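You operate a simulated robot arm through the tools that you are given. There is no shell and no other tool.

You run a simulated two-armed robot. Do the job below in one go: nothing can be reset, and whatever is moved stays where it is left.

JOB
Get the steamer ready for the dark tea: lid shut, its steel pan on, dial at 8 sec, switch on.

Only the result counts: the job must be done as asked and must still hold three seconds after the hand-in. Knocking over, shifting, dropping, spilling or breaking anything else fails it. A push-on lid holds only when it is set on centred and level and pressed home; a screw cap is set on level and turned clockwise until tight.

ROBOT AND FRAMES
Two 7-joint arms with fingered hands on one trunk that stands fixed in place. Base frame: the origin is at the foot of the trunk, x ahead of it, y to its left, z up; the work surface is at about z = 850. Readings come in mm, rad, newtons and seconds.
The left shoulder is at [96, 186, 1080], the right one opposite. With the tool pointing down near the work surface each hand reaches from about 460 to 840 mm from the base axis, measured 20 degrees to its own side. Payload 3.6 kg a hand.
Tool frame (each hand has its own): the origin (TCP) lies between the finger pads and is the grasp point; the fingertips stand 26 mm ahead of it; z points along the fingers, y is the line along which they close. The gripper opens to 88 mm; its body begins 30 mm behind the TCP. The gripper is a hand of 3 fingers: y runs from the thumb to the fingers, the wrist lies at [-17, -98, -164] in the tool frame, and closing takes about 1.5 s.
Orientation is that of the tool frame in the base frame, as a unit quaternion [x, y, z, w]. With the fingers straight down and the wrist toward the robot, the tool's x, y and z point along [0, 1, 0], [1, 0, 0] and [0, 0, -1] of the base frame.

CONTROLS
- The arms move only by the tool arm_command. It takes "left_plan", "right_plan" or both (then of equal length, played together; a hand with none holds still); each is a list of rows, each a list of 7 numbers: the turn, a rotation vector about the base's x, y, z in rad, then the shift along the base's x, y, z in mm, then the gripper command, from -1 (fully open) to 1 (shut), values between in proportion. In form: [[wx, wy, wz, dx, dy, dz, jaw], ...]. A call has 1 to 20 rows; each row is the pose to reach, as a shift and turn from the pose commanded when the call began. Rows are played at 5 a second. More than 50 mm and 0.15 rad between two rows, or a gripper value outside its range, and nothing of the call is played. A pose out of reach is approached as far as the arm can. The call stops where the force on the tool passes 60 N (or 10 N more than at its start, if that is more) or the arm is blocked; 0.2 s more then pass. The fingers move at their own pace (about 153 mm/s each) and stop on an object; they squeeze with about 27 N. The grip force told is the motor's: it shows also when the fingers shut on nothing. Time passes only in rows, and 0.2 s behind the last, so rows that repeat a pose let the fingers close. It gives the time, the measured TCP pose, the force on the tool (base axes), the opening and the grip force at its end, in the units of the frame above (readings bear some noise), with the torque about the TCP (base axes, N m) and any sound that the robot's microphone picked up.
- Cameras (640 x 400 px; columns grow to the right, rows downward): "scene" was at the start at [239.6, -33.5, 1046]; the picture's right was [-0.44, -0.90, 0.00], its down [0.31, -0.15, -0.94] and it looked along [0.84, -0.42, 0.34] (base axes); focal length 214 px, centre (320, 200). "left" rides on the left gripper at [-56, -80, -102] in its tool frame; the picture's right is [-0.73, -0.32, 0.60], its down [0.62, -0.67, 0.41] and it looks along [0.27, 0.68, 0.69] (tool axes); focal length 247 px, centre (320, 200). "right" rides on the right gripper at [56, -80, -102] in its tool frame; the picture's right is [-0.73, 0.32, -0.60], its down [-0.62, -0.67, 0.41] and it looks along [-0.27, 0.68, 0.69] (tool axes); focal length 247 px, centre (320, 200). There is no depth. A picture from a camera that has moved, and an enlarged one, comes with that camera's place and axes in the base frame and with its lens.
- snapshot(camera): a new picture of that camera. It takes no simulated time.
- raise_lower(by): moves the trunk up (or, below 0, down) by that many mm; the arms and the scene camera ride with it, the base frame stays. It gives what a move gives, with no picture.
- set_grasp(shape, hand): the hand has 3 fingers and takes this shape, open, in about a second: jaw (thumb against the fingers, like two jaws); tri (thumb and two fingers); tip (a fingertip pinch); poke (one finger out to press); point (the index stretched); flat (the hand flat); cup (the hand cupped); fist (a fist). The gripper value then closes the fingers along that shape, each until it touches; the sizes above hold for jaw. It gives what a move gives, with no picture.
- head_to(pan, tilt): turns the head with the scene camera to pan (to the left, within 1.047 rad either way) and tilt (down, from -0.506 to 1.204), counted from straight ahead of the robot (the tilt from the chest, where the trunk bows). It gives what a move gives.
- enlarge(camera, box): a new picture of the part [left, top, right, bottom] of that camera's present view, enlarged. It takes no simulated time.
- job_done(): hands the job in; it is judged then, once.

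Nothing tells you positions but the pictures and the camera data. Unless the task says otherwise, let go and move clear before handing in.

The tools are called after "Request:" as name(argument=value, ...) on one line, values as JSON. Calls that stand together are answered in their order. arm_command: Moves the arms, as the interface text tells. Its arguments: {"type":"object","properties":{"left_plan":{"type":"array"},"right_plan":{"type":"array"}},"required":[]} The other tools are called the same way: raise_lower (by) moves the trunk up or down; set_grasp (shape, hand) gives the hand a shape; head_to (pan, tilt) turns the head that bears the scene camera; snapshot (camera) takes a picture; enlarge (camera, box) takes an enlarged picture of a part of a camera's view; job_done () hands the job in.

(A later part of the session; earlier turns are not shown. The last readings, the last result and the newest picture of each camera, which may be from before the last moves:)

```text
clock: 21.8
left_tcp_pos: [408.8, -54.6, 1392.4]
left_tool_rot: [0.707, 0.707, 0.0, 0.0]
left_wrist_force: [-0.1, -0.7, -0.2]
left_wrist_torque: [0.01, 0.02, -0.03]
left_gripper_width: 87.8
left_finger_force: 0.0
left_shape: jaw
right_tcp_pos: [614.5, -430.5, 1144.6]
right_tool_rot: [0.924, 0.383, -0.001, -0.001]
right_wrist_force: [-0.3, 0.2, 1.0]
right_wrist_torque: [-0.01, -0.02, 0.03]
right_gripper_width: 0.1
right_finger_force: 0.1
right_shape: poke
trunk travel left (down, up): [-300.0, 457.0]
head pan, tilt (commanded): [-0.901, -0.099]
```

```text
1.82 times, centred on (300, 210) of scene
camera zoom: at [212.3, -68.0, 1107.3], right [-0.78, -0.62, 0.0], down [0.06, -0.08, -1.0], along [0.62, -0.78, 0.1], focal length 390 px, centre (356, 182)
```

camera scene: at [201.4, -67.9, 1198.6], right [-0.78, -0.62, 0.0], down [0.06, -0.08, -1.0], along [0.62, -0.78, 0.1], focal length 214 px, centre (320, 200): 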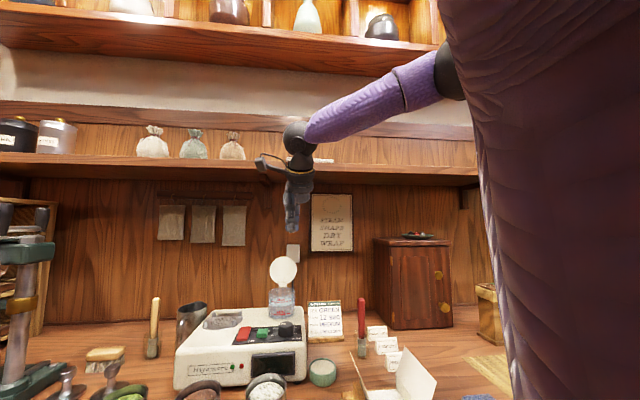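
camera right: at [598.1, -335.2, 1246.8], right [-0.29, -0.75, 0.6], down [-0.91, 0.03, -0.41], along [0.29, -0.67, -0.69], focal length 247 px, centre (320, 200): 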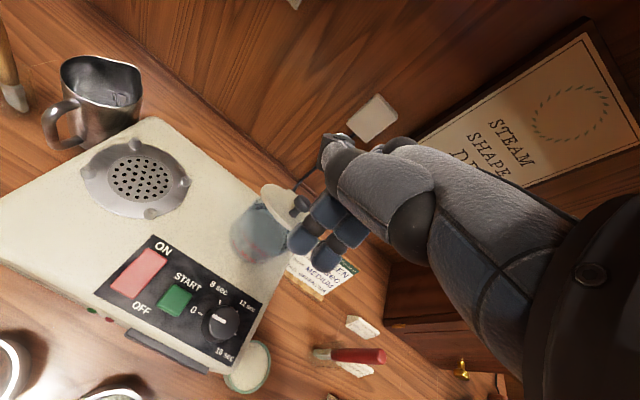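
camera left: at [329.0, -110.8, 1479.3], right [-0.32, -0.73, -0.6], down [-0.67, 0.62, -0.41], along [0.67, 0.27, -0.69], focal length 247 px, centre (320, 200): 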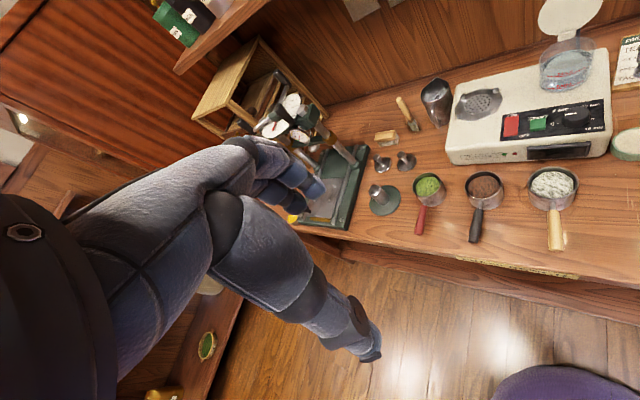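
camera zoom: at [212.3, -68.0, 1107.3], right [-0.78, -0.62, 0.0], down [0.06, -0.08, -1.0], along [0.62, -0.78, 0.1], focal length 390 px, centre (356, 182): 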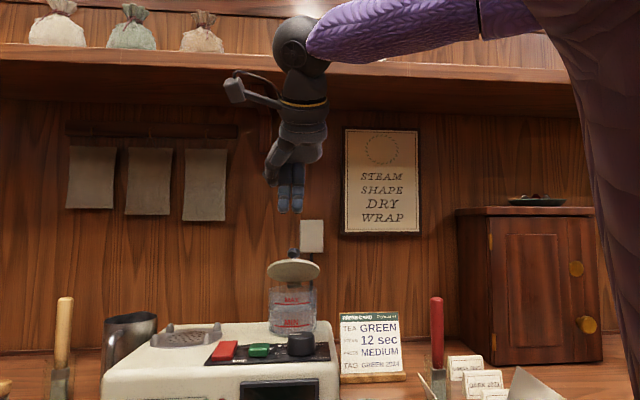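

In the poke shape two fingertips stand side by side about 26 mm below the TCP. I move over the lid's front half (clear of its knob) and press down.

Request:
arm_command(right_plan=[[0, 0, 0, 21, -22, 0, -1], [0, 0, 0, 42.7, -43.5, 0, -1], [0, 0, 0, 42.7, -43.5, -30, -1], [0, 0, 0, 42.7, -43.5, -60, -1], [0, 0, 0, 42.7, -43.5, -75, -1], [0, 0, 0, 42.7, -43.5, -85, -1], [0, 0, 0, 42.7, -43.5, -95, -1], [0, 0, 0, 42.7, -43.5, -102, -1]])

Request:
snapshot(camera="right")

Request:
enlarge(camera="scene", box=[220, 160, 360, 320])

```text
clock: 23.6
left_tcp_pos: [402.5, -50.2, 1395.9]
left_tool_rot: [0.708, 0.707, 0.0, 0.002]
left_wrist_force: [-0.4, -0.5, -0.1]
left_wrist_torque: [0.01, -0.02, 0.0]
left_gripper_width: 87.8
left_finger_force: 0.0
left_shape: jaw
right_tcp_pos: [651.7, -470.7, 1048.1]
right_tool_rot: [0.924, 0.383, 0.001, 0.001]
right_wrist_force: [-24.8, 13.9, 16.5]
right_wrist_torque: [0.16, 0.36, -0.04]
right_gripper_width: 0.0
right_finger_force: 0.1
right_shape: poke
trunk travel left (down, up): [-300.0, 457.0]
head pan, tilt (commanded): [-0.901, -0.099]
```

```text
taken
camera right: at [635.1, -375.3, 1149.8], right [-0.3, -0.74, 0.6], down [-0.91, 0.03, -0.42], along [0.29, -0.67, -0.69], focal length 247 px, centre (320, 200)
```

right: 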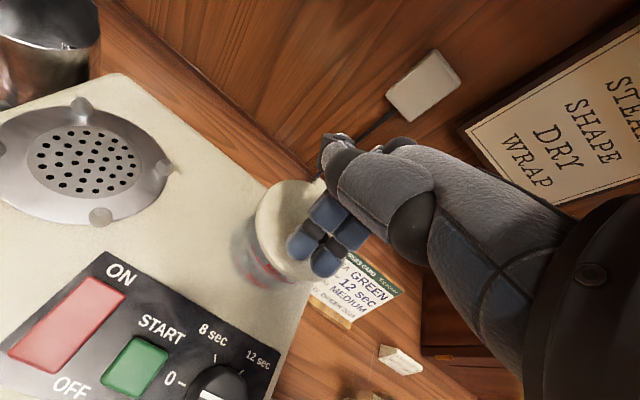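

```text
2.50 times, centred on (290, 240) of scene
camera zoom: at [206.9, -65.3, 1109.0], right [-0.78, -0.62, 0.0], down [0.07, -0.08, -0.99], along [0.62, -0.78, 0.1], focal length 536 px, centre (395, 100)
```

zoom: 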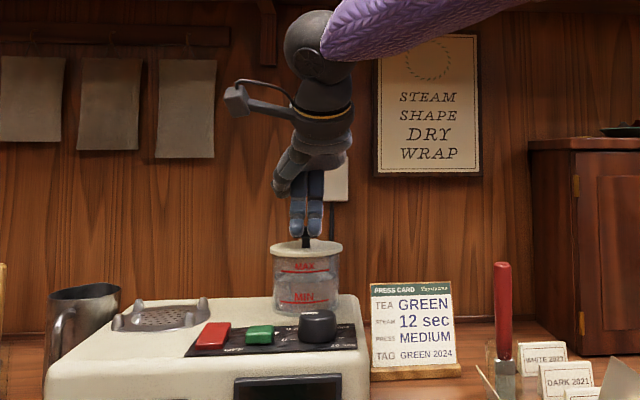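

The lid is almost shut but the fingers bear sideways on its knob. I lift off, look at the gap, and then press further forward or on the knob itself.

Request:
arm_command(right_plan=[[0, 0, 0, -4, 4, 10, -1], [0, 0, 0, -10, 10, 40, -1], [0, 0, 0, -40, 40, 80, -1]])

Request:
enlarge(camera="right", box=[200, 140, 340, 300])

Request:
enlarge(camera="scene", box=[250, 220, 330, 290])

```text
refused: row 3 steps farther than a row can; nothing moved
```

```text
2.50 times, centred on (270, 220) of right
camera zoom: at [635.1, -375.3, 1149.8], right [-0.3, -0.74, 0.6], down [-0.91, 0.03, -0.42], along [0.29, -0.67, -0.69], focal length 617 px, centre (445, 150)
```

zoom: 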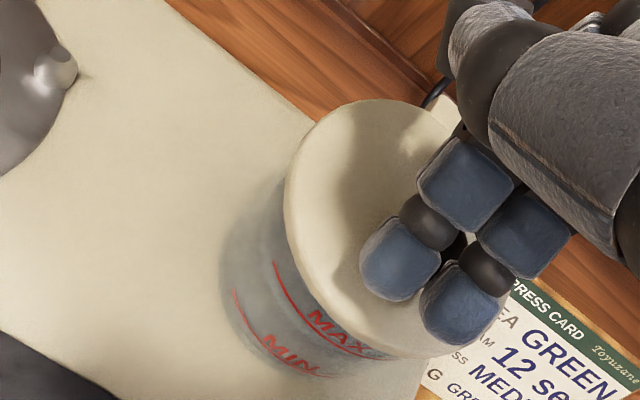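

```text
5.71 times, centred on (290, 255) of scene
camera zoom: at [206.9, -65.3, 1109.0], right [-0.78, -0.62, 0.0], down [0.07, -0.08, -0.99], along [0.62, -0.78, 0.1], focal length 1226 px, centre (491, -114)
```

zoom: 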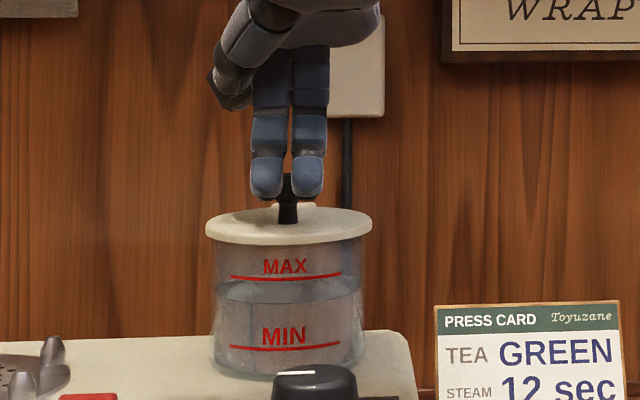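

The lid looks nearly level; the fingers are wedged on the tall knob rather than on the lid. I lift off in smaller steps.

Request:
arm_command(right_plan=[[0, 0, 0, -6, 6, 5, -1], [0, 0, 0, -12, 12, 25, -1], [0, 0, 0, -25, 25, 55, -1], [0, 0, 0, -40, 40, 90, -1]])

Request:
enlarge(camera="right", box=[180, 140, 340, 300])

Request:
enlarge(camera="scene", box=[250, 220, 330, 290])

```text
clock: 24.6
left_tcp_pos: [409.8, -52.4, 1392.9]
left_tool_rot: [0.707, 0.707, 0.0, 0.0]
left_wrist_force: [-0.1, -0.2, -0.1]
left_wrist_torque: [-0.02, 0.02, -0.02]
left_gripper_width: 87.7
left_finger_force: 0.1
left_shape: jaw
right_tcp_pos: [616.8, -434.6, 1132.0]
right_tool_rot: [0.923, 0.384, -0.001, 0.0]
right_wrist_force: [0.2, 1.3, 0.0]
right_wrist_torque: [-0.01, 0.04, 0.05]
right_gripper_width: 0.2
right_finger_force: 0.0
right_shape: poke
trunk travel left (down, up): [-300.0, 457.0]
head pan, tilt (commanded): [-0.901, -0.099]
```

```text
2.50 times, centred on (260, 220) of right
camera zoom: at [600.9, -339.2, 1233.3], right [-0.29, -0.74, 0.6], down [-0.91, 0.03, -0.41], along [0.29, -0.67, -0.69], focal length 617 px, centre (470, 150)
```

zoom: 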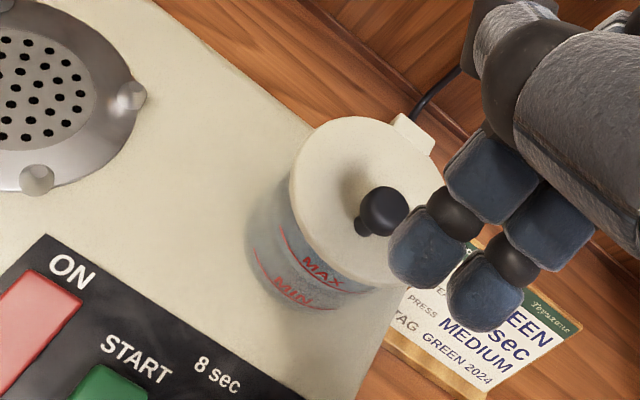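

```text
5.71 times, centred on (290, 255) of scene
camera zoom: at [211.9, -67.8, 1107.5], right [-0.78, -0.62, 0.0], down [0.06, -0.08, -0.99], along [0.62, -0.78, 0.1], focal length 1226 px, centre (491, -114)
```

zoom: 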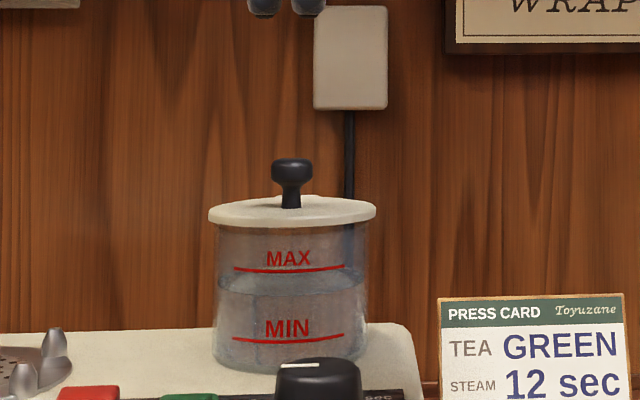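

The lid now lies level on the tank, its knob near (662,-481, top z≈1032). I press once more straight down on the knob to make sure it is home.

Request:
arm_command(right_plan=[[0, 0, 0, 22.5, -23, 0, -1], [0, 0, 0, 45, -46.2, 0, -1], [0, 0, 0, 45, -46.2, -40, -1], [0, 0, 0, 45, -46.2, -64, -1], [0, 0, 0, 45, -46.2, -70, -1], [0, 0, 0, 45, -46.2, -75, -1], [0, 0, 0, 45, -46.2, -79, -1]])

Request:
enlarge(camera="scene", box=[250, 200, 330, 290])

```text
clock: 26.2
left_tcp_pos: [406.3, -52.9, 1393.7]
left_tool_rot: [0.708, 0.707, 0.0, 0.001]
left_wrist_force: [-0.1, 0.4, -0.5]
left_wrist_torque: [-0.03, 0.01, 0.0]
left_gripper_width: 87.4
left_finger_force: 0.0
left_shape: jaw
right_tcp_pos: [662.4, -480.3, 1058.7]
right_tool_rot: [0.924, 0.382, 0.004, 0.003]
right_wrist_force: [2.0, -2.1, 19.3]
right_wrist_torque: [-0.16, -0.03, 0.05]
right_gripper_width: 0.0
right_finger_force: 0.1
right_shape: poke
trunk travel left (down, up): [-300.0, 457.0]
head pan, tilt (commanded): [-0.901, -0.099]
```

```text
4.44 times, centred on (290, 245) of scene
camera zoom: at [210.9, -67.4, 1108.1], right [-0.78, -0.62, 0.0], down [0.06, -0.08, -0.99], along [0.62, -0.78, 0.1], focal length 953 px, centre (453, 0)
```

zoom: 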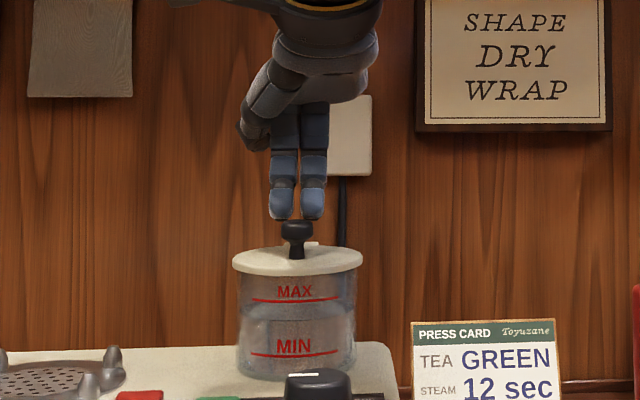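

The knob bears 19 N with no give, so the lid is shut. One slightly firmer press, then I lift away.

Request:
arm_command(right_plan=[[0, 0, 0, 0, 0, -5, -1], [0, 0, 0, 0, 0, -5, -1]])

Request:
arm_command(right_plan=[[0, 0, 0, 0, 0, 15, -1], [0, 0, 0, 0, 0, 50, -1], [0, 0, 0, -30, 30, 70, -1]])

Request:
snapshot(camera="right")

Request:
enlarge(camera="scene", box=[190, 200, 350, 320])

```text
clock: 26.8
left_tcp_pos: [405.0, -51.5, 1394.1]
left_tool_rot: [0.707, 0.707, 0.0, 0.002]
left_wrist_force: [-0.6, -0.1, 0.4]
left_wrist_torque: [0.0, -0.03, -0.03]
left_gripper_width: 87.5
left_finger_force: 0.1
left_shape: jaw
right_tcp_pos: [663.5, -480.5, 1056.5]
right_tool_rot: [0.924, 0.383, 0.006, 0.005]
right_wrist_force: [4.7, -6.0, 34.8]
right_wrist_torque: [-0.3, 0.0, 0.01]
right_gripper_width: 0.0
right_finger_force: 0.0
right_shape: poke
trunk travel left (down, up): [-300.0, 457.0]
head pan, tilt (commanded): [-0.901, -0.099]
```

```text
clock: 27.6
left_tcp_pos: [408.2, -53.1, 1393.8]
left_tool_rot: [0.707, 0.707, -0.001, 0.0]
left_wrist_force: [0.2, -0.3, 0.6]
left_wrist_torque: [0.01, -0.01, -0.04]
left_gripper_width: 87.6
left_finger_force: 0.1
left_shape: jaw
right_tcp_pos: [631.5, -450.3, 1118.5]
right_tool_rot: [0.924, 0.383, -0.002, -0.001]
right_wrist_force: [-0.4, 1.8, -0.1]
right_wrist_torque: [0.02, -0.06, -0.04]
right_gripper_width: 0.1
right_finger_force: 0.1
right_shape: poke
trunk travel left (down, up): [-300.0, 457.0]
head pan, tilt (commanded): [-0.901, -0.099]
```

```text
taken
camera right: at [614.4, -354.3, 1221.3], right [-0.29, -0.75, 0.6], down [-0.91, 0.03, -0.41], along [0.29, -0.67, -0.69], focal length 247 px, centre (320, 200)
```

right: 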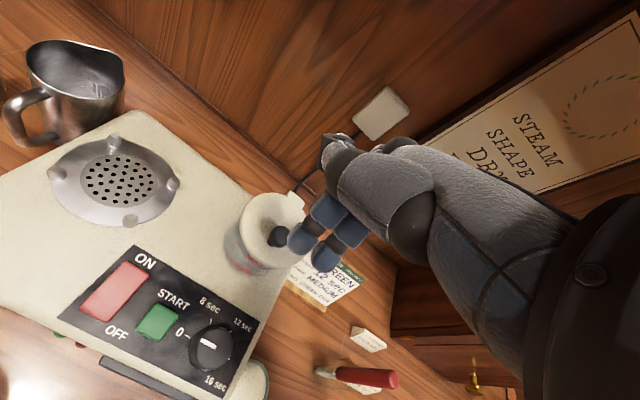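

```text
3.33 times, centred on (270, 260) of scene
camera zoom: at [211.3, -67.7, 1107.6], right [-0.78, -0.62, 0.0], down [0.06, -0.08, -0.99], along [0.62, -0.78, 0.1], focal length 715 px, centre (487, 0)
```

zoom: 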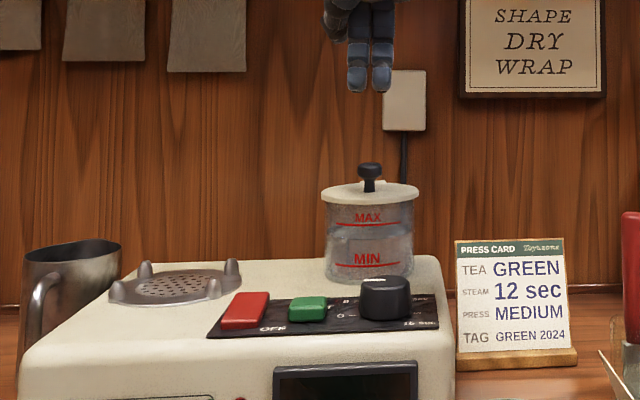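

The lid is shut. Now the rocker: I enlarge the panel to find its place and which half is up.

Request:
enlarge(camera="right", box=[50, 230, 270, 400])

Request:
enlarge(camera="scene", box=[230, 255, 310, 300])

```text
2.35 times, centred on (160, 315) of right
camera zoom: at [614.4, -354.3, 1221.3], right [-0.29, -0.75, 0.6], down [-0.91, 0.03, -0.41], along [0.29, -0.67, -0.69], focal length 581 px, centre (696, -71)
```

zoom: 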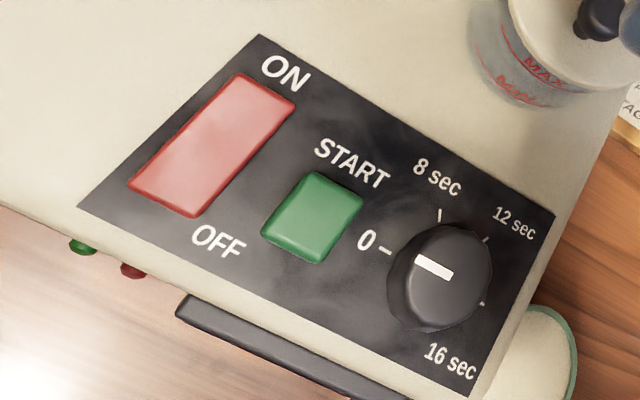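

```text
8.00 times, centred on (270, 278) of scene
camera zoom: at [211.3, -67.7, 1107.6], right [-0.78, -0.62, 0.0], down [0.06, -0.08, -0.99], along [0.62, -0.78, 0.1], focal length 1716 px, centre (720, -420)
```

zoom: 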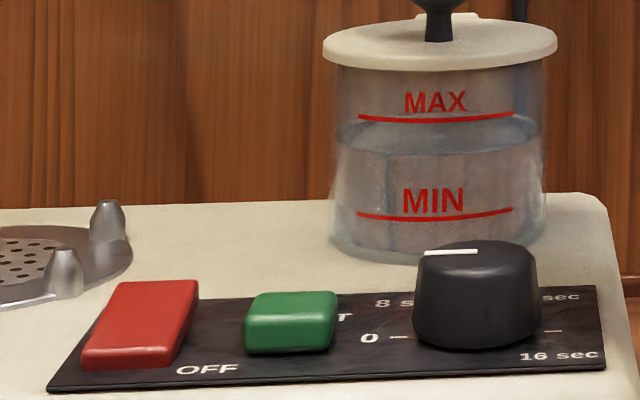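

The rocker's back (ON) half stands about 4 mm higher than its front, so it is off. I'll press the ON half near (663,-372) with one of the two fingertips, keeping the other over the free side away from START.

Request:
arm_command(right_plan=[[0, 0, 0, 12, 28, 0, -1], [0, 0, 0, 25, 57, 0, -1], [0, 0, 0, 38.7, 85.5, -10, -1], [0, 0, 0, 38.7, 85.5, -50, -1], [0, 0, 0, 38.7, 85.5, -90, -1], [0, 0, 0, 38.7, 85.5, -118, -1]])

Request:
snapshot(camera="right")

Request:
enlarge(camera="scene", box=[210, 200, 330, 310])

```text
clock: 29.0
left_tcp_pos: [408.0, -54.3, 1392.8]
left_tool_rot: [0.707, 0.707, -0.001, -0.001]
left_wrist_force: [-0.7, 0.8, 1.2]
left_wrist_torque: [-0.01, -0.03, 0.0]
left_gripper_width: 87.8
left_finger_force: 0.0
left_shape: jaw
right_tcp_pos: [670.6, -366.0, 1001.0]
right_tool_rot: [0.924, 0.383, 0.0, 0.0]
right_wrist_force: [0.2, 0.1, -0.8]
right_wrist_torque: [0.03, 0.01, 0.02]
right_gripper_width: 0.2
right_finger_force: 0.1
right_shape: poke
trunk travel left (down, up): [-300.0, 457.0]
head pan, tilt (commanded): [-0.901, -0.099]
```

```text
taken
camera right: at [654.4, -271.4, 1103.0], right [-0.29, -0.75, 0.6], down [-0.91, 0.03, -0.41], along [0.29, -0.67, -0.69], focal length 247 px, centre (320, 200)
```

right: 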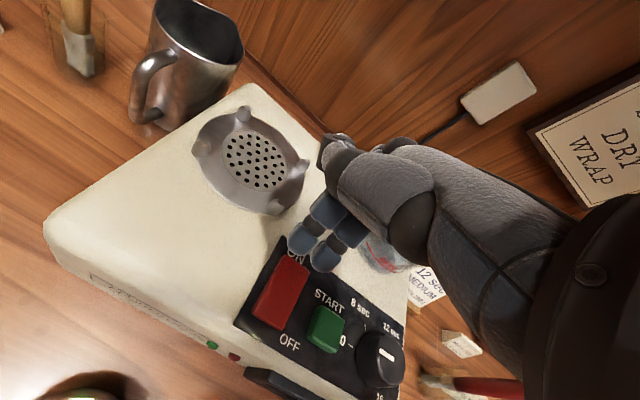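

```text
3.64 times, centred on (270, 255) of scene
camera zoom: at [212.3, -68.3, 1107.3], right [-0.78, -0.62, 0.0], down [0.06, -0.08, -1.0], along [0.62, -0.78, 0.1], focal length 780 px, centre (502, 0)
```

zoom: 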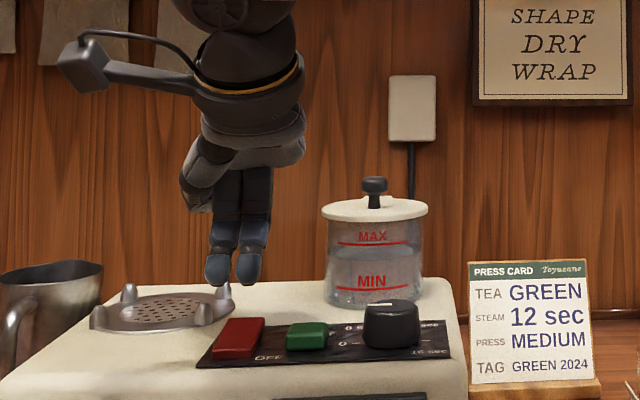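

The fingertip sits about 23 mm above the ON half. I press down slowly.

Request:
arm_command(right_plan=[[0, 0, 0, 0, 0, -12, -1], [0, 0, 0, 0, 0, -19, -1], [0, 0, 0, 0, 0, -23, -1], [0, 0, 0, 0, 0, -26, -1], [0, 0, 0, 0, 0, -28, -1]])

Request:
enlarge(camera="scene", box=[210, 220, 310, 310])

Request:
enlarge(camera="right", box=[220, 180, 380, 340])

```text
clock: 30.2
left_tcp_pos: [409.5, -53.3, 1392.3]
left_tool_rot: [0.707, 0.707, 0.0, -0.001]
left_wrist_force: [0.7, 0.4, 0.6]
left_wrist_torque: [0.03, 0.04, -0.01]
left_gripper_width: 87.6
left_finger_force: 0.0
left_shape: jaw
right_tcp_pos: [672.3, -366.6, 975.2]
right_tool_rot: [0.924, 0.383, 0.0, 0.002]
right_wrist_force: [0.4, -1.9, 8.1]
right_wrist_torque: [-0.14, 0.04, 0.04]
right_gripper_width: 0.0
right_finger_force: 0.1
right_shape: poke
trunk travel left (down, up): [-300.0, 457.0]
head pan, tilt (commanded): [-0.901, -0.099]
```

```text
4.44 times, centred on (260, 265) of scene
camera zoom: at [211.7, -67.9, 1107.7], right [-0.78, -0.62, 0.0], down [0.06, -0.08, -0.99], along [0.62, -0.78, 0.1], focal length 953 px, centre (587, -89)
```

zoom: 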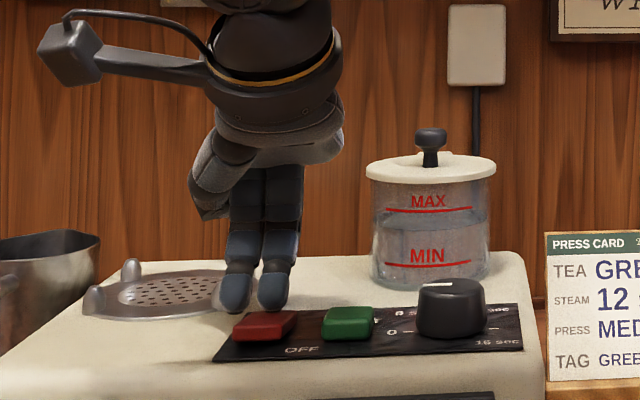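

```text
2.50 times, centred on (300, 260) of right
camera zoom: at [654.3, -270.4, 1076.9], right [-0.3, -0.74, 0.6], down [-0.91, 0.03, -0.41], along [0.29, -0.67, -0.69], focal length 617 px, centre (370, 50)
```

zoom: 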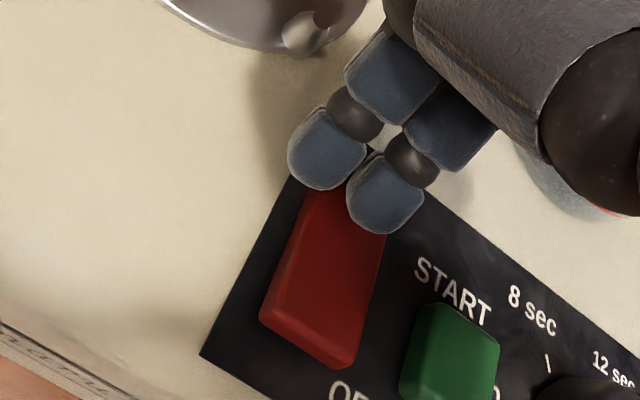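

Contact at about 8 N near the rocker's back edge. I press further until it tips.

Request:
arm_command(right_plan=[[0, 0, 0, 0, 0, -2, -1], [0, 0, 0, 0, 0, -4, -1], [0, 0, 0, 0, 0, -6, -1], [0, 0, 0, 0, 0, -6, -1]])

Request:
enlarge(camera="right", box=[220, 180, 380, 340])

Request:
enlarge(camera="scene", box=[210, 220, 310, 310])

```text
clock: 31.2
left_tcp_pos: [405.7, -53.0, 1394.4]
left_tool_rot: [0.708, 0.706, 0.001, 0.001]
left_wrist_force: [0.1, 0.3, 0.5]
left_wrist_torque: [0.01, 0.0, -0.02]
left_gripper_width: 87.6
left_finger_force: 0.0
left_shape: jaw
right_tcp_pos: [671.5, -367.4, 974.7]
right_tool_rot: [0.924, 0.382, 0.006, 0.004]
right_wrist_force: [5.5, -6.9, 33.9]
right_wrist_torque: [-0.41, 0.14, 0.1]
right_gripper_width: 0.0
right_finger_force: 0.0
right_shape: poke
trunk travel left (down, up): [-300.0, 457.0]
head pan, tilt (commanded): [-0.901, -0.099]
```

```text
2.50 times, centred on (300, 260) of right
camera zoom: at [653.5, -270.3, 1075.9], right [-0.3, -0.74, 0.6], down [-0.91, 0.03, -0.42], along [0.3, -0.67, -0.68], focal length 617 px, centre (370, 50)
```

zoom: 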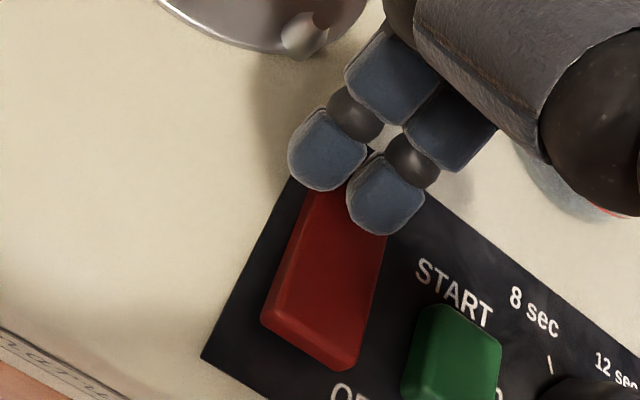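

```text
4.44 times, centred on (260, 265) of scene
camera zoom: at [209.8, -67.4, 1108.2], right [-0.78, -0.62, 0.0], down [0.06, -0.08, -0.99], along [0.62, -0.78, 0.1], focal length 953 px, centre (587, -89)
```

zoom: 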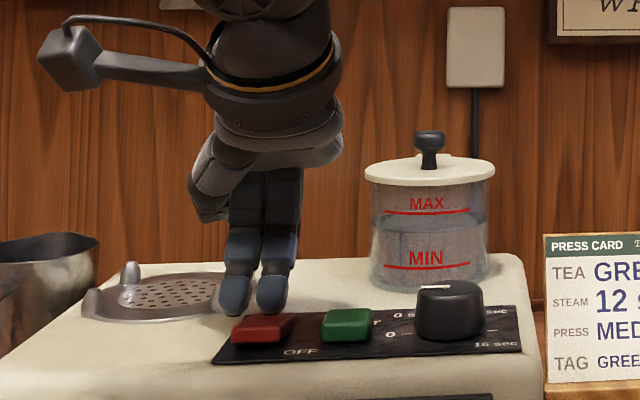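

It bears 34 N without further give, so it has probably tipped. I lift off and check the rocker's slope and the lamps.

Request:
arm_command(right_plan=[[0, 0, 0, 0, 0, 12, -1], [0, 0, 0, 0, 0, 50, -1], [0, 0, 0, -30, -30, 80, -1], [0, 0, 0, -55, -60, 110, -1]])

Request:
enlarge(camera="right", box=[60, 180, 280, 360])

Request:
enlarge(camera="scene", box=[230, 255, 310, 300])

Request:
snapshot(camera="right")

```text
refused: row 3 steps farther than a row can; nothing moved
```

```text
2.22 times, centred on (170, 270) of right
camera zoom: at [653.5, -270.3, 1075.9], right [-0.3, -0.74, 0.6], down [-0.91, 0.03, -0.42], along [0.3, -0.67, -0.68], focal length 549 px, centre (653, 44)
```

zoom: 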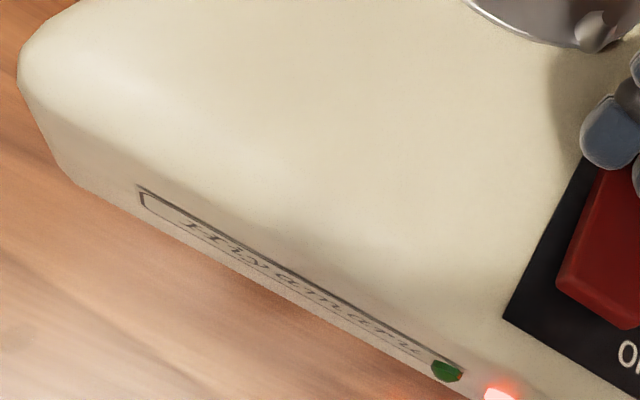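

```text
8.00 times, centred on (270, 278) of scene
camera zoom: at [209.8, -67.4, 1108.2], right [-0.78, -0.62, 0.0], down [0.06, -0.08, -0.99], along [0.62, -0.78, 0.1], focal length 1716 px, centre (720, -420)
```

zoom: 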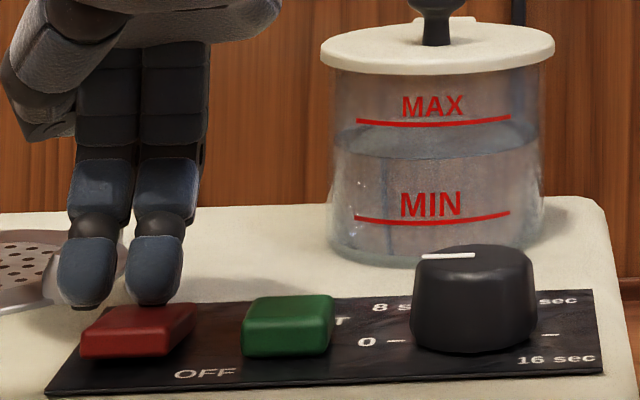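

```text
taken
camera right: at [653.5, -270.3, 1075.9], right [-0.3, -0.74, 0.6], down [-0.91, 0.03, -0.42], along [0.3, -0.67, -0.68], focal length 247 px, centre (320, 200)
```

right: 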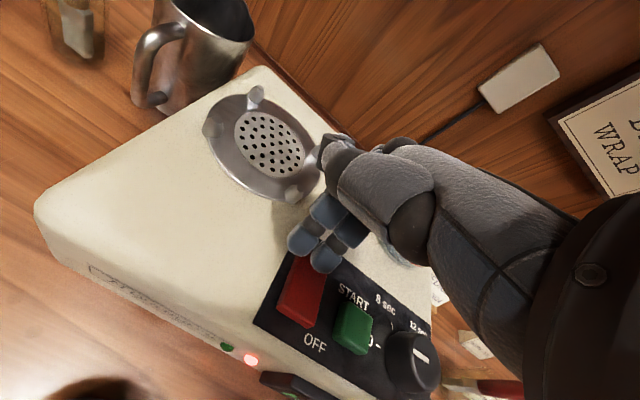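

The red lamp now glows: the switch is on. I lift off the rocker in smaller steps.

Request:
arm_command(right_plan=[[0, 0, 0, 0, 0, 15, -1], [0, 0, 0, 0, 0, 50, -1], [0, 0, 0, -20, -22, 85, -1], [0, 0, 0, -42, -45, 115, -1], [0, 0, 0, -70, -62, 130, -1]])

Request:
set_grasp(hand="right", shape="jaw")

Request:
snapshot(camera="right")

Request:
enlarge(camera="scene", box=[190, 220, 330, 320])

```text
clock: 32.4
left_tcp_pos: [408.0, -54.0, 1392.3]
left_tool_rot: [0.707, 0.707, 0.0, 0.0]
left_wrist_force: [-0.5, 0.0, 0.1]
left_wrist_torque: [0.0, -0.01, -0.04]
left_gripper_width: 87.4
left_finger_force: 0.0
left_shape: jaw
right_tcp_pos: [599.6, -429.6, 1097.6]
right_tool_rot: [0.924, 0.384, 0.0, -0.001]
right_wrist_force: [-0.5, 0.3, 0.2]
right_wrist_torque: [0.02, -0.03, 0.0]
right_gripper_width: 0.0
right_finger_force: 0.0
right_shape: poke
trunk travel left (down, up): [-300.0, 457.0]
head pan, tilt (commanded): [-0.901, -0.099]
```

```text
clock: 33.3
left_tcp_pos: [408.5, -54.4, 1393.2]
left_tool_rot: [0.707, 0.707, -0.001, 0.0]
left_wrist_force: [-0.2, -0.2, 0.1]
left_wrist_torque: [0.0, 0.03, -0.03]
left_gripper_width: 87.9
left_finger_force: 0.1
left_shape: jaw
right_tcp_pos: [600.1, -428.6, 1098.4]
right_tool_rot: [0.923, 0.384, 0.0, 0.0]
right_wrist_force: [-0.3, 1.4, 0.3]
right_wrist_torque: [0.0, 0.02, 0.05]
right_gripper_width: 87.9
right_finger_force: 0.1
right_shape: jaw
trunk travel left (down, up): [-300.0, 457.0]
head pan, tilt (commanded): [-0.901, -0.099]
```

```text
taken
camera right: at [583.8, -333.5, 1200.0], right [-0.29, -0.74, 0.6], down [-0.91, 0.03, -0.41], along [0.29, -0.67, -0.69], focal length 247 px, centre (320, 200)
```

right: 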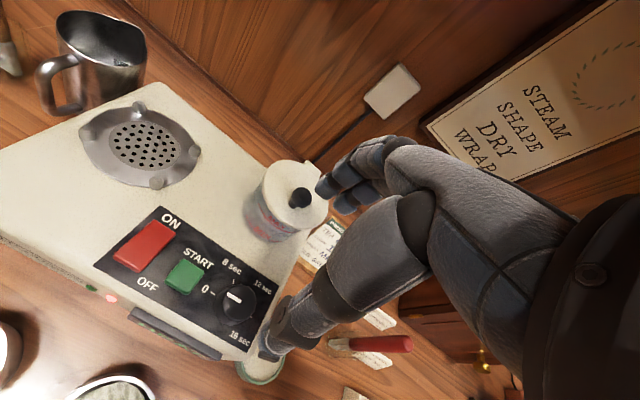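

```text
4.00 times, centred on (260, 270) of scene
camera zoom: at [212.2, -68.2, 1107.4], right [-0.78, -0.62, 0.0], down [0.06, -0.08, -1.0], along [0.62, -0.78, 0.1], focal length 858 px, centre (560, -80)
```

zoom: 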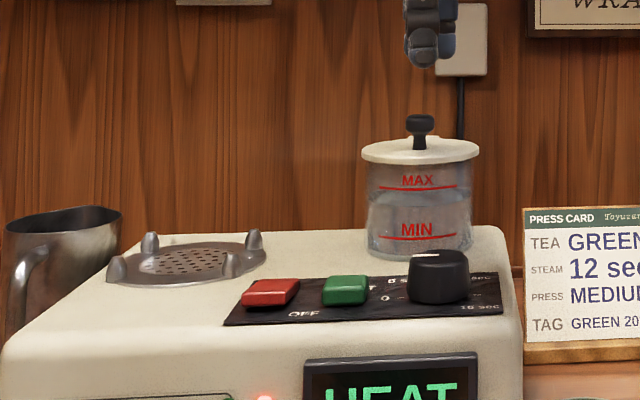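

The display now reads HEAT with the red lamp lit. Next the dial; I enlarge it for its exact centre.

Request:
enlarge(camera="right", box=[150, 230, 290, 370])

Request:
enlarge(camera="scene", box=[270, 275, 320, 305])

```text
2.86 times, centred on (220, 300) of right
camera zoom: at [583.8, -333.5, 1200.0], right [-0.29, -0.74, 0.6], down [-0.91, 0.03, -0.41], along [0.29, -0.67, -0.69], focal length 706 px, centre (606, -86)
```

zoom: 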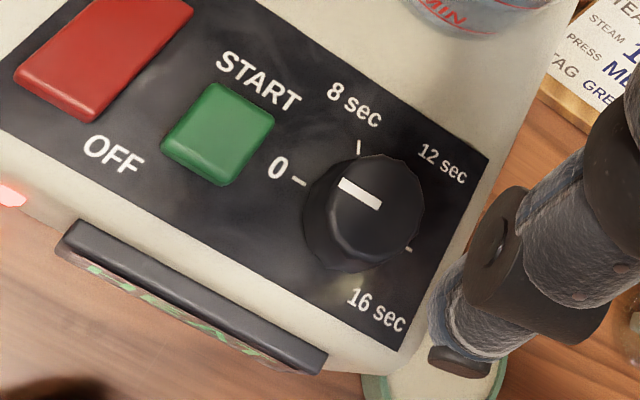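

```text
12.80 times, centred on (295, 290) of scene
camera zoom: at [212.2, -68.2, 1107.4], right [-0.78, -0.62, 0.0], down [0.06, -0.08, -1.0], along [0.62, -0.78, 0.1], focal length 2745 px, centre (640, -952)
```

zoom: 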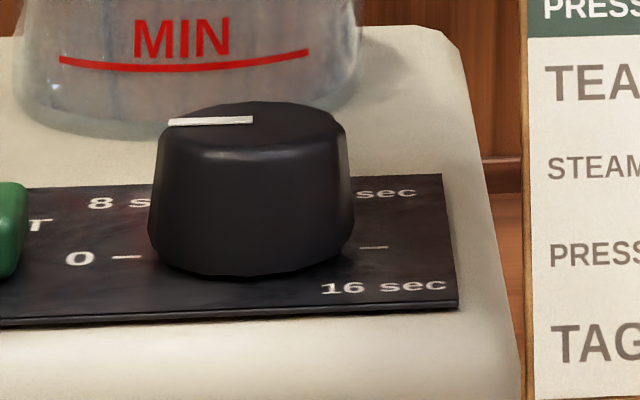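

The dial's centre is near (586,-428), mark at 0, and the 8-sec tick lies 60° clockwise. I turn the hand so thumb and fingers miss START, narrow the opening and come down over the knob.

Request:
arm_command(right_plan=[[0, 0, 0.13, -5, 0, 0, -0.3], [0, 0, 0.26, -10, 0, 0, -0.3], [0, 0, 0.401, -14, 0, 0, -0.3], [0, 0, 0.401, -14, 0, -40, -0.3], [0, 0, 0.401, -14, 0, -80, -0.3], [0, 0, 0.401, -14, 0, -100, -0.3]])

Request:
snapshot(camera="right")

Request:
enlarge(camera="scene", box=[230, 200, 350, 310])

```text
clock: 34.7
left_tcp_pos: [410.4, -54.6, 1392.1]
left_tool_rot: [0.707, 0.707, -0.002, 0.0]
left_wrist_force: [0.1, -0.2, 0.0]
left_wrist_torque: [0.0, -0.01, -0.01]
left_gripper_width: 87.7
left_finger_force: 0.1
left_shape: jaw
right_tcp_pos: [588.3, -427.1, 995.0]
right_tool_rot: [0.829, 0.559, 0.0, 0.0]
right_wrist_force: [0.1, 0.1, -0.2]
right_wrist_torque: [-0.02, 0.02, 0.03]
right_gripper_width: 57.4
right_finger_force: 0.0
right_shape: jaw
trunk travel left (down, up): [-300.0, 457.0]
head pan, tilt (commanded): [-0.901, -0.099]
```

```text
taken
camera right: at [535.6, -345.6, 1098.0], right [0.02, -0.8, 0.6], down [-0.85, -0.33, -0.41], along [0.53, -0.5, -0.69], focal length 247 px, centre (320, 200)
```

right: 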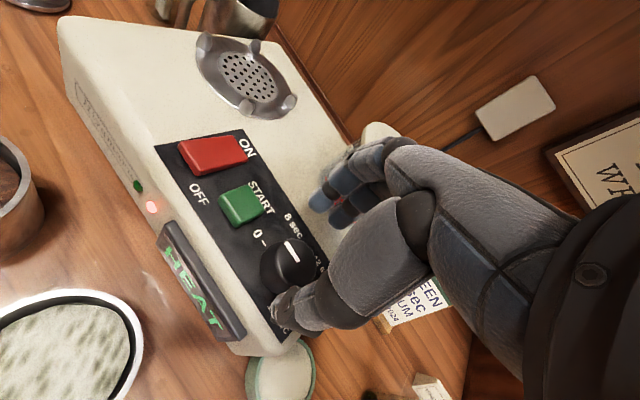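

```text
3.64 times, centred on (290, 255) of scene
camera zoom: at [212.5, -68.2, 1107.3], right [-0.78, -0.62, 0.0], down [0.06, -0.08, -1.0], along [0.62, -0.78, 0.1], focal length 780 px, centre (429, 0)
```

zoom: 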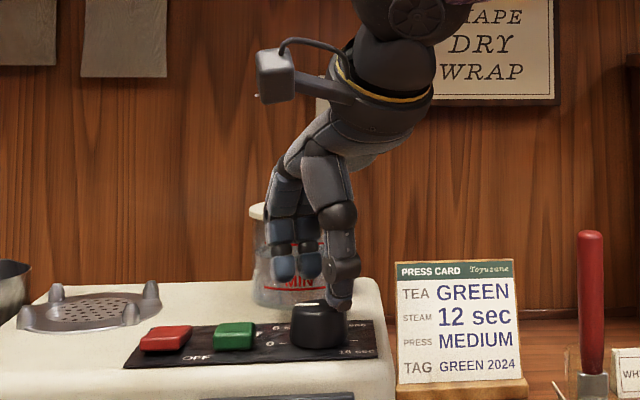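

Thumb and fingers straddle the knob as planned, tips still just above it. I adjust by 2 mm, go down 23 mm and close.

Request:
arm_command(right_plan=[[0, 0, 0, -2, -1, -8, -0.3], [0, 0, 0, -2, -1, -16, -0.3], [0, 0, 0, -2, -1, -23, -0.3], [0, 0, 0, -2, -1, -23, 0.0], [0, 0, 0, -2, -1, -23, 0.4], [0, 0, 0, -2, -1, -23, 0.4], [0, 0, 0, -2, -1, -23, 0.4]])

Request:
snapshot(camera="right")

Request:
enlarge(camera="scene", box=[230, 200, 350, 310])

```text
clock: 36.3
left_tcp_pos: [409.2, -54.3, 1392.6]
left_tool_rot: [0.707, 0.707, 0.0, 0.0]
left_wrist_force: [-0.1, -0.1, 0.3]
left_wrist_torque: [0.0, -0.01, -0.02]
left_gripper_width: 87.7
left_finger_force: 0.1
left_shape: jaw
right_tcp_pos: [585.8, -428.2, 973.8]
right_tool_rot: [0.829, 0.56, 0.0, 0.001]
right_wrist_force: [-1.1, -0.3, 0.3]
right_wrist_torque: [0.03, 0.04, -0.01]
right_gripper_width: 28.0
right_finger_force: 0.1
right_shape: jaw
trunk travel left (down, up): [-300.0, 457.0]
head pan, tilt (commanded): [-0.901, -0.099]
```

```text
taken
camera right: at [532.3, -346.4, 1075.1], right [0.02, -0.8, 0.6], down [-0.85, -0.33, -0.41], along [0.53, -0.5, -0.69], focal length 247 px, centre (320, 200)
```

right: 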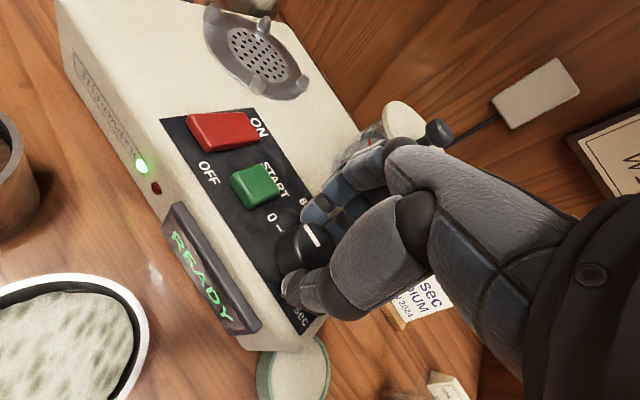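

```text
3.64 times, centred on (290, 255) of scene
camera zoom: at [212.1, -68.0, 1107.4], right [-0.78, -0.62, 0.0], down [0.06, -0.08, -1.0], along [0.62, -0.78, 0.1], focal length 780 px, centre (429, 0)
```

zoom: 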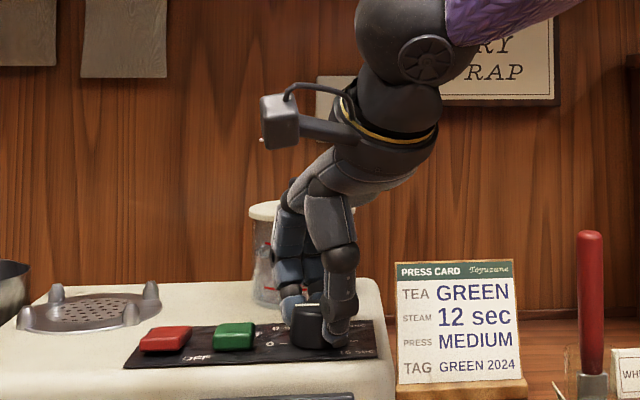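

The steamer has heated up: READY and the green lamp. The fingers are around the knob; I close them firmly.

Request:
arm_command(right_plan=[[0, 0, 0, 0, 0, 0, 0.7], [0, 0, 0, 0, 0, 0, 1], [0, 0, 0, 0, 0, 0, 1], [0, 0, 0, 0, 0, 0, 1]])

Request:
enlarge(camera="right", box=[220, 160, 400, 340])

Request:
enlarge(camera="scene", box=[260, 250, 330, 310])

```text
clock: 37.3
left_tcp_pos: [409.6, -53.1, 1391.3]
left_tool_rot: [0.707, 0.707, 0.0, 0.0]
left_wrist_force: [-0.5, -0.7, -0.7]
left_wrist_torque: [0.03, -0.03, 0.0]
left_gripper_width: 88.0
left_finger_force: 0.1
left_shape: jaw
right_tcp_pos: [585.1, -427.7, 973.3]
right_tool_rot: [0.829, 0.56, 0.0, 0.0]
right_wrist_force: [2.4, 1.4, 1.3]
right_wrist_torque: [0.05, -0.06, -0.12]
right_gripper_width: 24.8
right_finger_force: 27.4
right_shape: jaw
trunk travel left (down, up): [-300.0, 457.0]
head pan, tilt (commanded): [-0.901, -0.099]
```

```text
2.22 times, centred on (310, 250) of right
camera zoom: at [532.7, -346.3, 1075.2], right [0.02, -0.8, 0.6], down [-0.85, -0.33, -0.41], along [0.53, -0.5, -0.69], focal length 549 px, centre (342, 89)
```

zoom: 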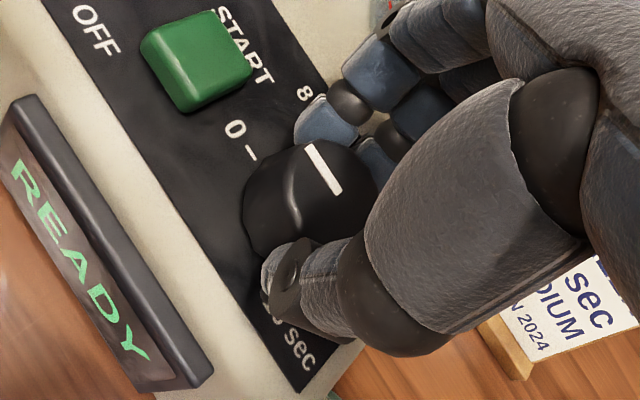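

```text
6.67 times, centred on (295, 280) of scene
camera zoom: at [212.4, -68.0, 1107.4], right [-0.78, -0.62, 0.0], down [0.06, -0.08, -1.0], along [0.62, -0.78, 0.1], focal length 1430 px, centre (487, -333)
```

zoom: 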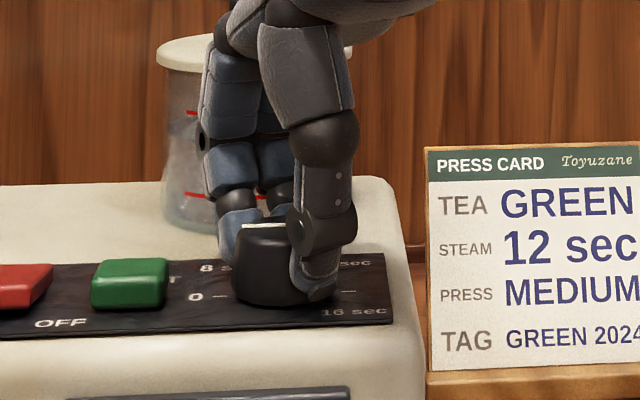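

The knob is gripped (27 N). I turn 60° clockwise about its axis.

Request:
arm_command(right_plan=[[0, 0, -0.131, 0.5, -0.5, 0, 1], [0, 0, -0.262, 0.5, -0.5, 0, 1], [0, 0, -0.393, 0.5, -0.5, 0, 1], [0, 0, -0.524, 0.5, -0.5, 0, 1], [0, 0, -0.655, 0.5, -0.5, 0, 1], [0, 0, -0.785, 0.5, -0.5, 0, 1], [0, 0, -0.916, 0.5, -0.5, 0, 1], [0, 0, -1.05, 0.5, -0.5, 0, 1], [0, 0, -1.05, 0.5, -0.5, 0, 1]])

Request:
enlarge(camera="right", box=[220, 160, 400, 340])

Request:
enlarge(camera="scene", box=[260, 250, 330, 310])

```text
clock: 39.3
left_tcp_pos: [408.4, -53.0, 1393.0]
left_tool_rot: [0.707, 0.707, 0.0, 0.0]
left_wrist_force: [-0.3, -0.4, 0.6]
left_wrist_torque: [-0.01, 0.0, -0.02]
left_gripper_width: 87.5
left_finger_force: 0.0
left_shape: jaw
right_tcp_pos: [584.8, -428.5, 972.8]
right_tool_rot: [0.998, 0.068, 0.0, 0.0]
right_wrist_force: [-5.6, 5.8, -0.3]
right_wrist_torque: [0.08, 0.09, 0.03]
right_gripper_width: 24.0
right_finger_force: 27.0
right_shape: jaw
trunk travel left (down, up): [-300.0, 457.0]
head pan, tilt (commanded): [-0.901, -0.099]
```

```text
2.22 times, centred on (310, 250) of right
camera zoom: at [630.5, -342.3, 1075.2], right [-0.68, -0.41, 0.6], down [-0.71, 0.57, -0.41], along [-0.17, -0.71, -0.69], focal length 549 px, centre (342, 89)
```

zoom: 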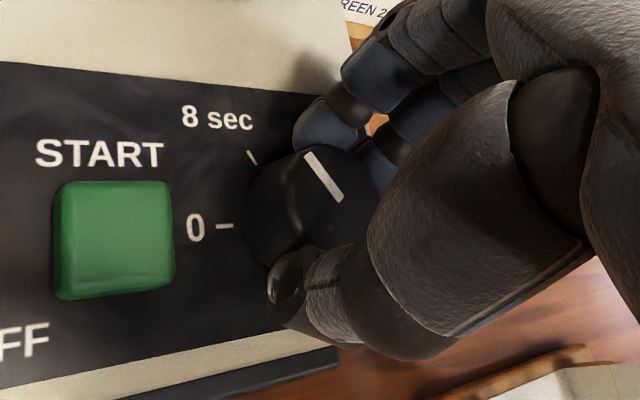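

```text
6.67 times, centred on (295, 280) of scene
camera zoom: at [211.5, -67.6, 1107.6], right [-0.78, -0.62, 0.0], down [0.06, -0.08, -0.99], along [0.62, -0.78, 0.1], focal length 1430 px, centre (487, -333)
```

zoom: 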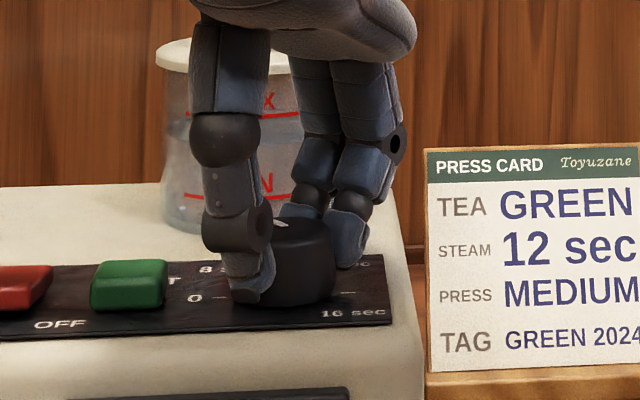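

The mark appears to be on the 8-sec tick within a few degrees. I let go carefully, lift, and check.

Request:
arm_command(right_plan=[[0, 0, 0, 0, 0, 0, 0.3], [0, 0, 0, 0, 0, 0, 0], [0, 0, 0, 0, 0, 0, -0.2], [0, 0, 0, 0, 0, 0, -0.2], [0, 0, 0, 0, 0, 20, -0.2], [0, 0, 0, 0, 0, 50, -0.2], [0, 0, 0, 0, 0, 90, -0.2], [0, 0, 0.13, 0, 0, 120, -0.2], [0, 0, 0.26, 0, 0, 140, -0.2], [0, 0, 0.39, 0, 0, 140, -0.2], [0, 0, 0.52, 0, 0, 140, -0.2]])

Request:
snapshot(camera="right")

Request:
enlarge(camera="scene", box=[265, 275, 315, 305])

```text
clock: 41.7
left_tcp_pos: [408.8, -53.6, 1391.8]
left_tool_rot: [0.707, 0.707, -0.001, 0.001]
left_wrist_force: [-0.1, -0.5, -0.9]
left_wrist_torque: [0.0, -0.03, -0.05]
left_gripper_width: 87.4
left_finger_force: 0.1
left_shape: jaw
right_tcp_pos: [585.9, -430.4, 1113.6]
right_tool_rot: [0.946, 0.324, -0.001, 0.0]
right_wrist_force: [0.5, 0.1, -0.2]
right_wrist_torque: [0.0, -0.03, -0.03]
right_gripper_width: 52.4
right_finger_force: 0.1
right_shape: jaw
trunk travel left (down, up): [-300.0, 457.0]
head pan, tilt (commanded): [-0.901, -0.099]
```

```text
taken
camera right: at [580.9, -333.1, 1215.0], right [-0.39, -0.7, 0.6], down [-0.9, 0.14, -0.41], along [0.2, -0.7, -0.69], focal length 247 px, centre (320, 200)
```

right: 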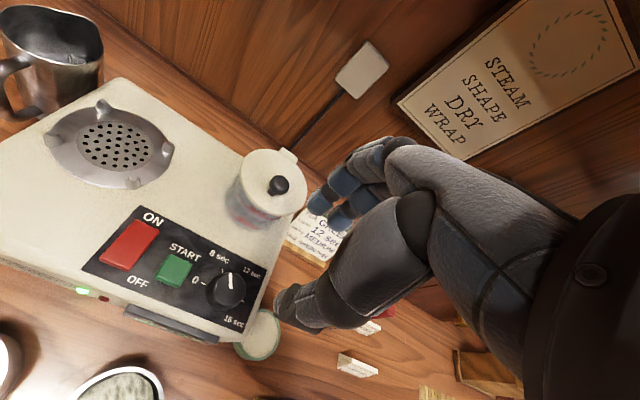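

```text
12.80 times, centred on (290, 290) of scene
camera zoom: at [212.0, -68.2, 1107.4], right [-0.78, -0.62, 0.0], down [0.06, -0.08, -1.0], along [0.62, -0.78, 0.1], focal length 2745 px, centre (704, -952)
```

zoom: 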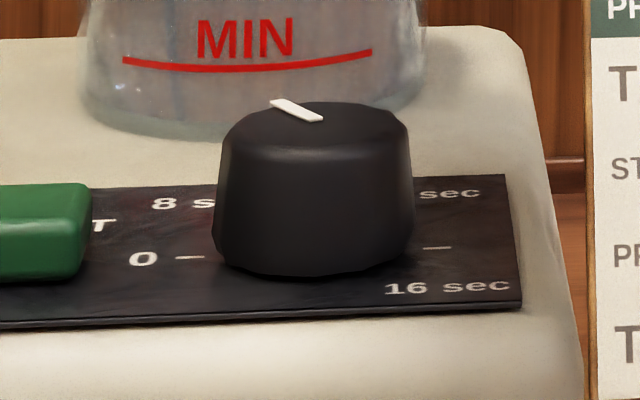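

Request:
enlarge(camera="right", box=[180, 235, 280, 335])

Request:
enlarge(camera="left", box=[490, 80, 630, 168])

```text
4.00 times, centred on (230, 285) of right
camera zoom: at [580.9, -333.1, 1215.0], right [-0.39, -0.7, 0.6], down [-0.9, 0.14, -0.41], along [0.2, -0.7, -0.69], focal length 988 px, centre (680, -140)
```

zoom: 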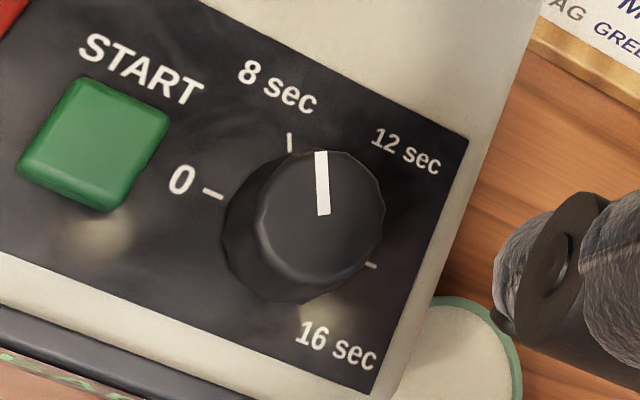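

```text
4.55 times, centred on (560, 124) of left
camera zoom: at [328.7, -110.9, 1494.4], right [-0.32, -0.73, -0.6], down [-0.67, 0.62, -0.41], along [0.67, 0.27, -0.69], focal length 1123 px, centre (-771, 546)
```

zoom: 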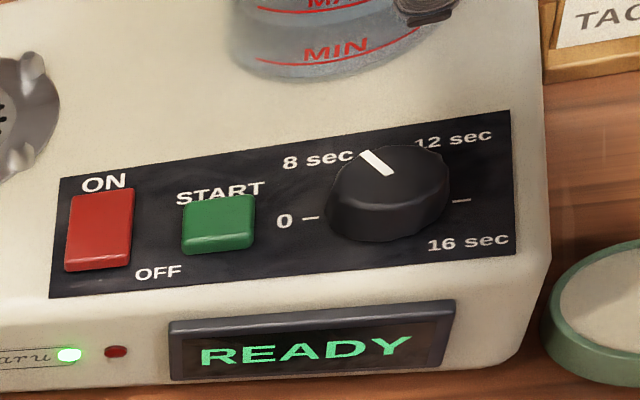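

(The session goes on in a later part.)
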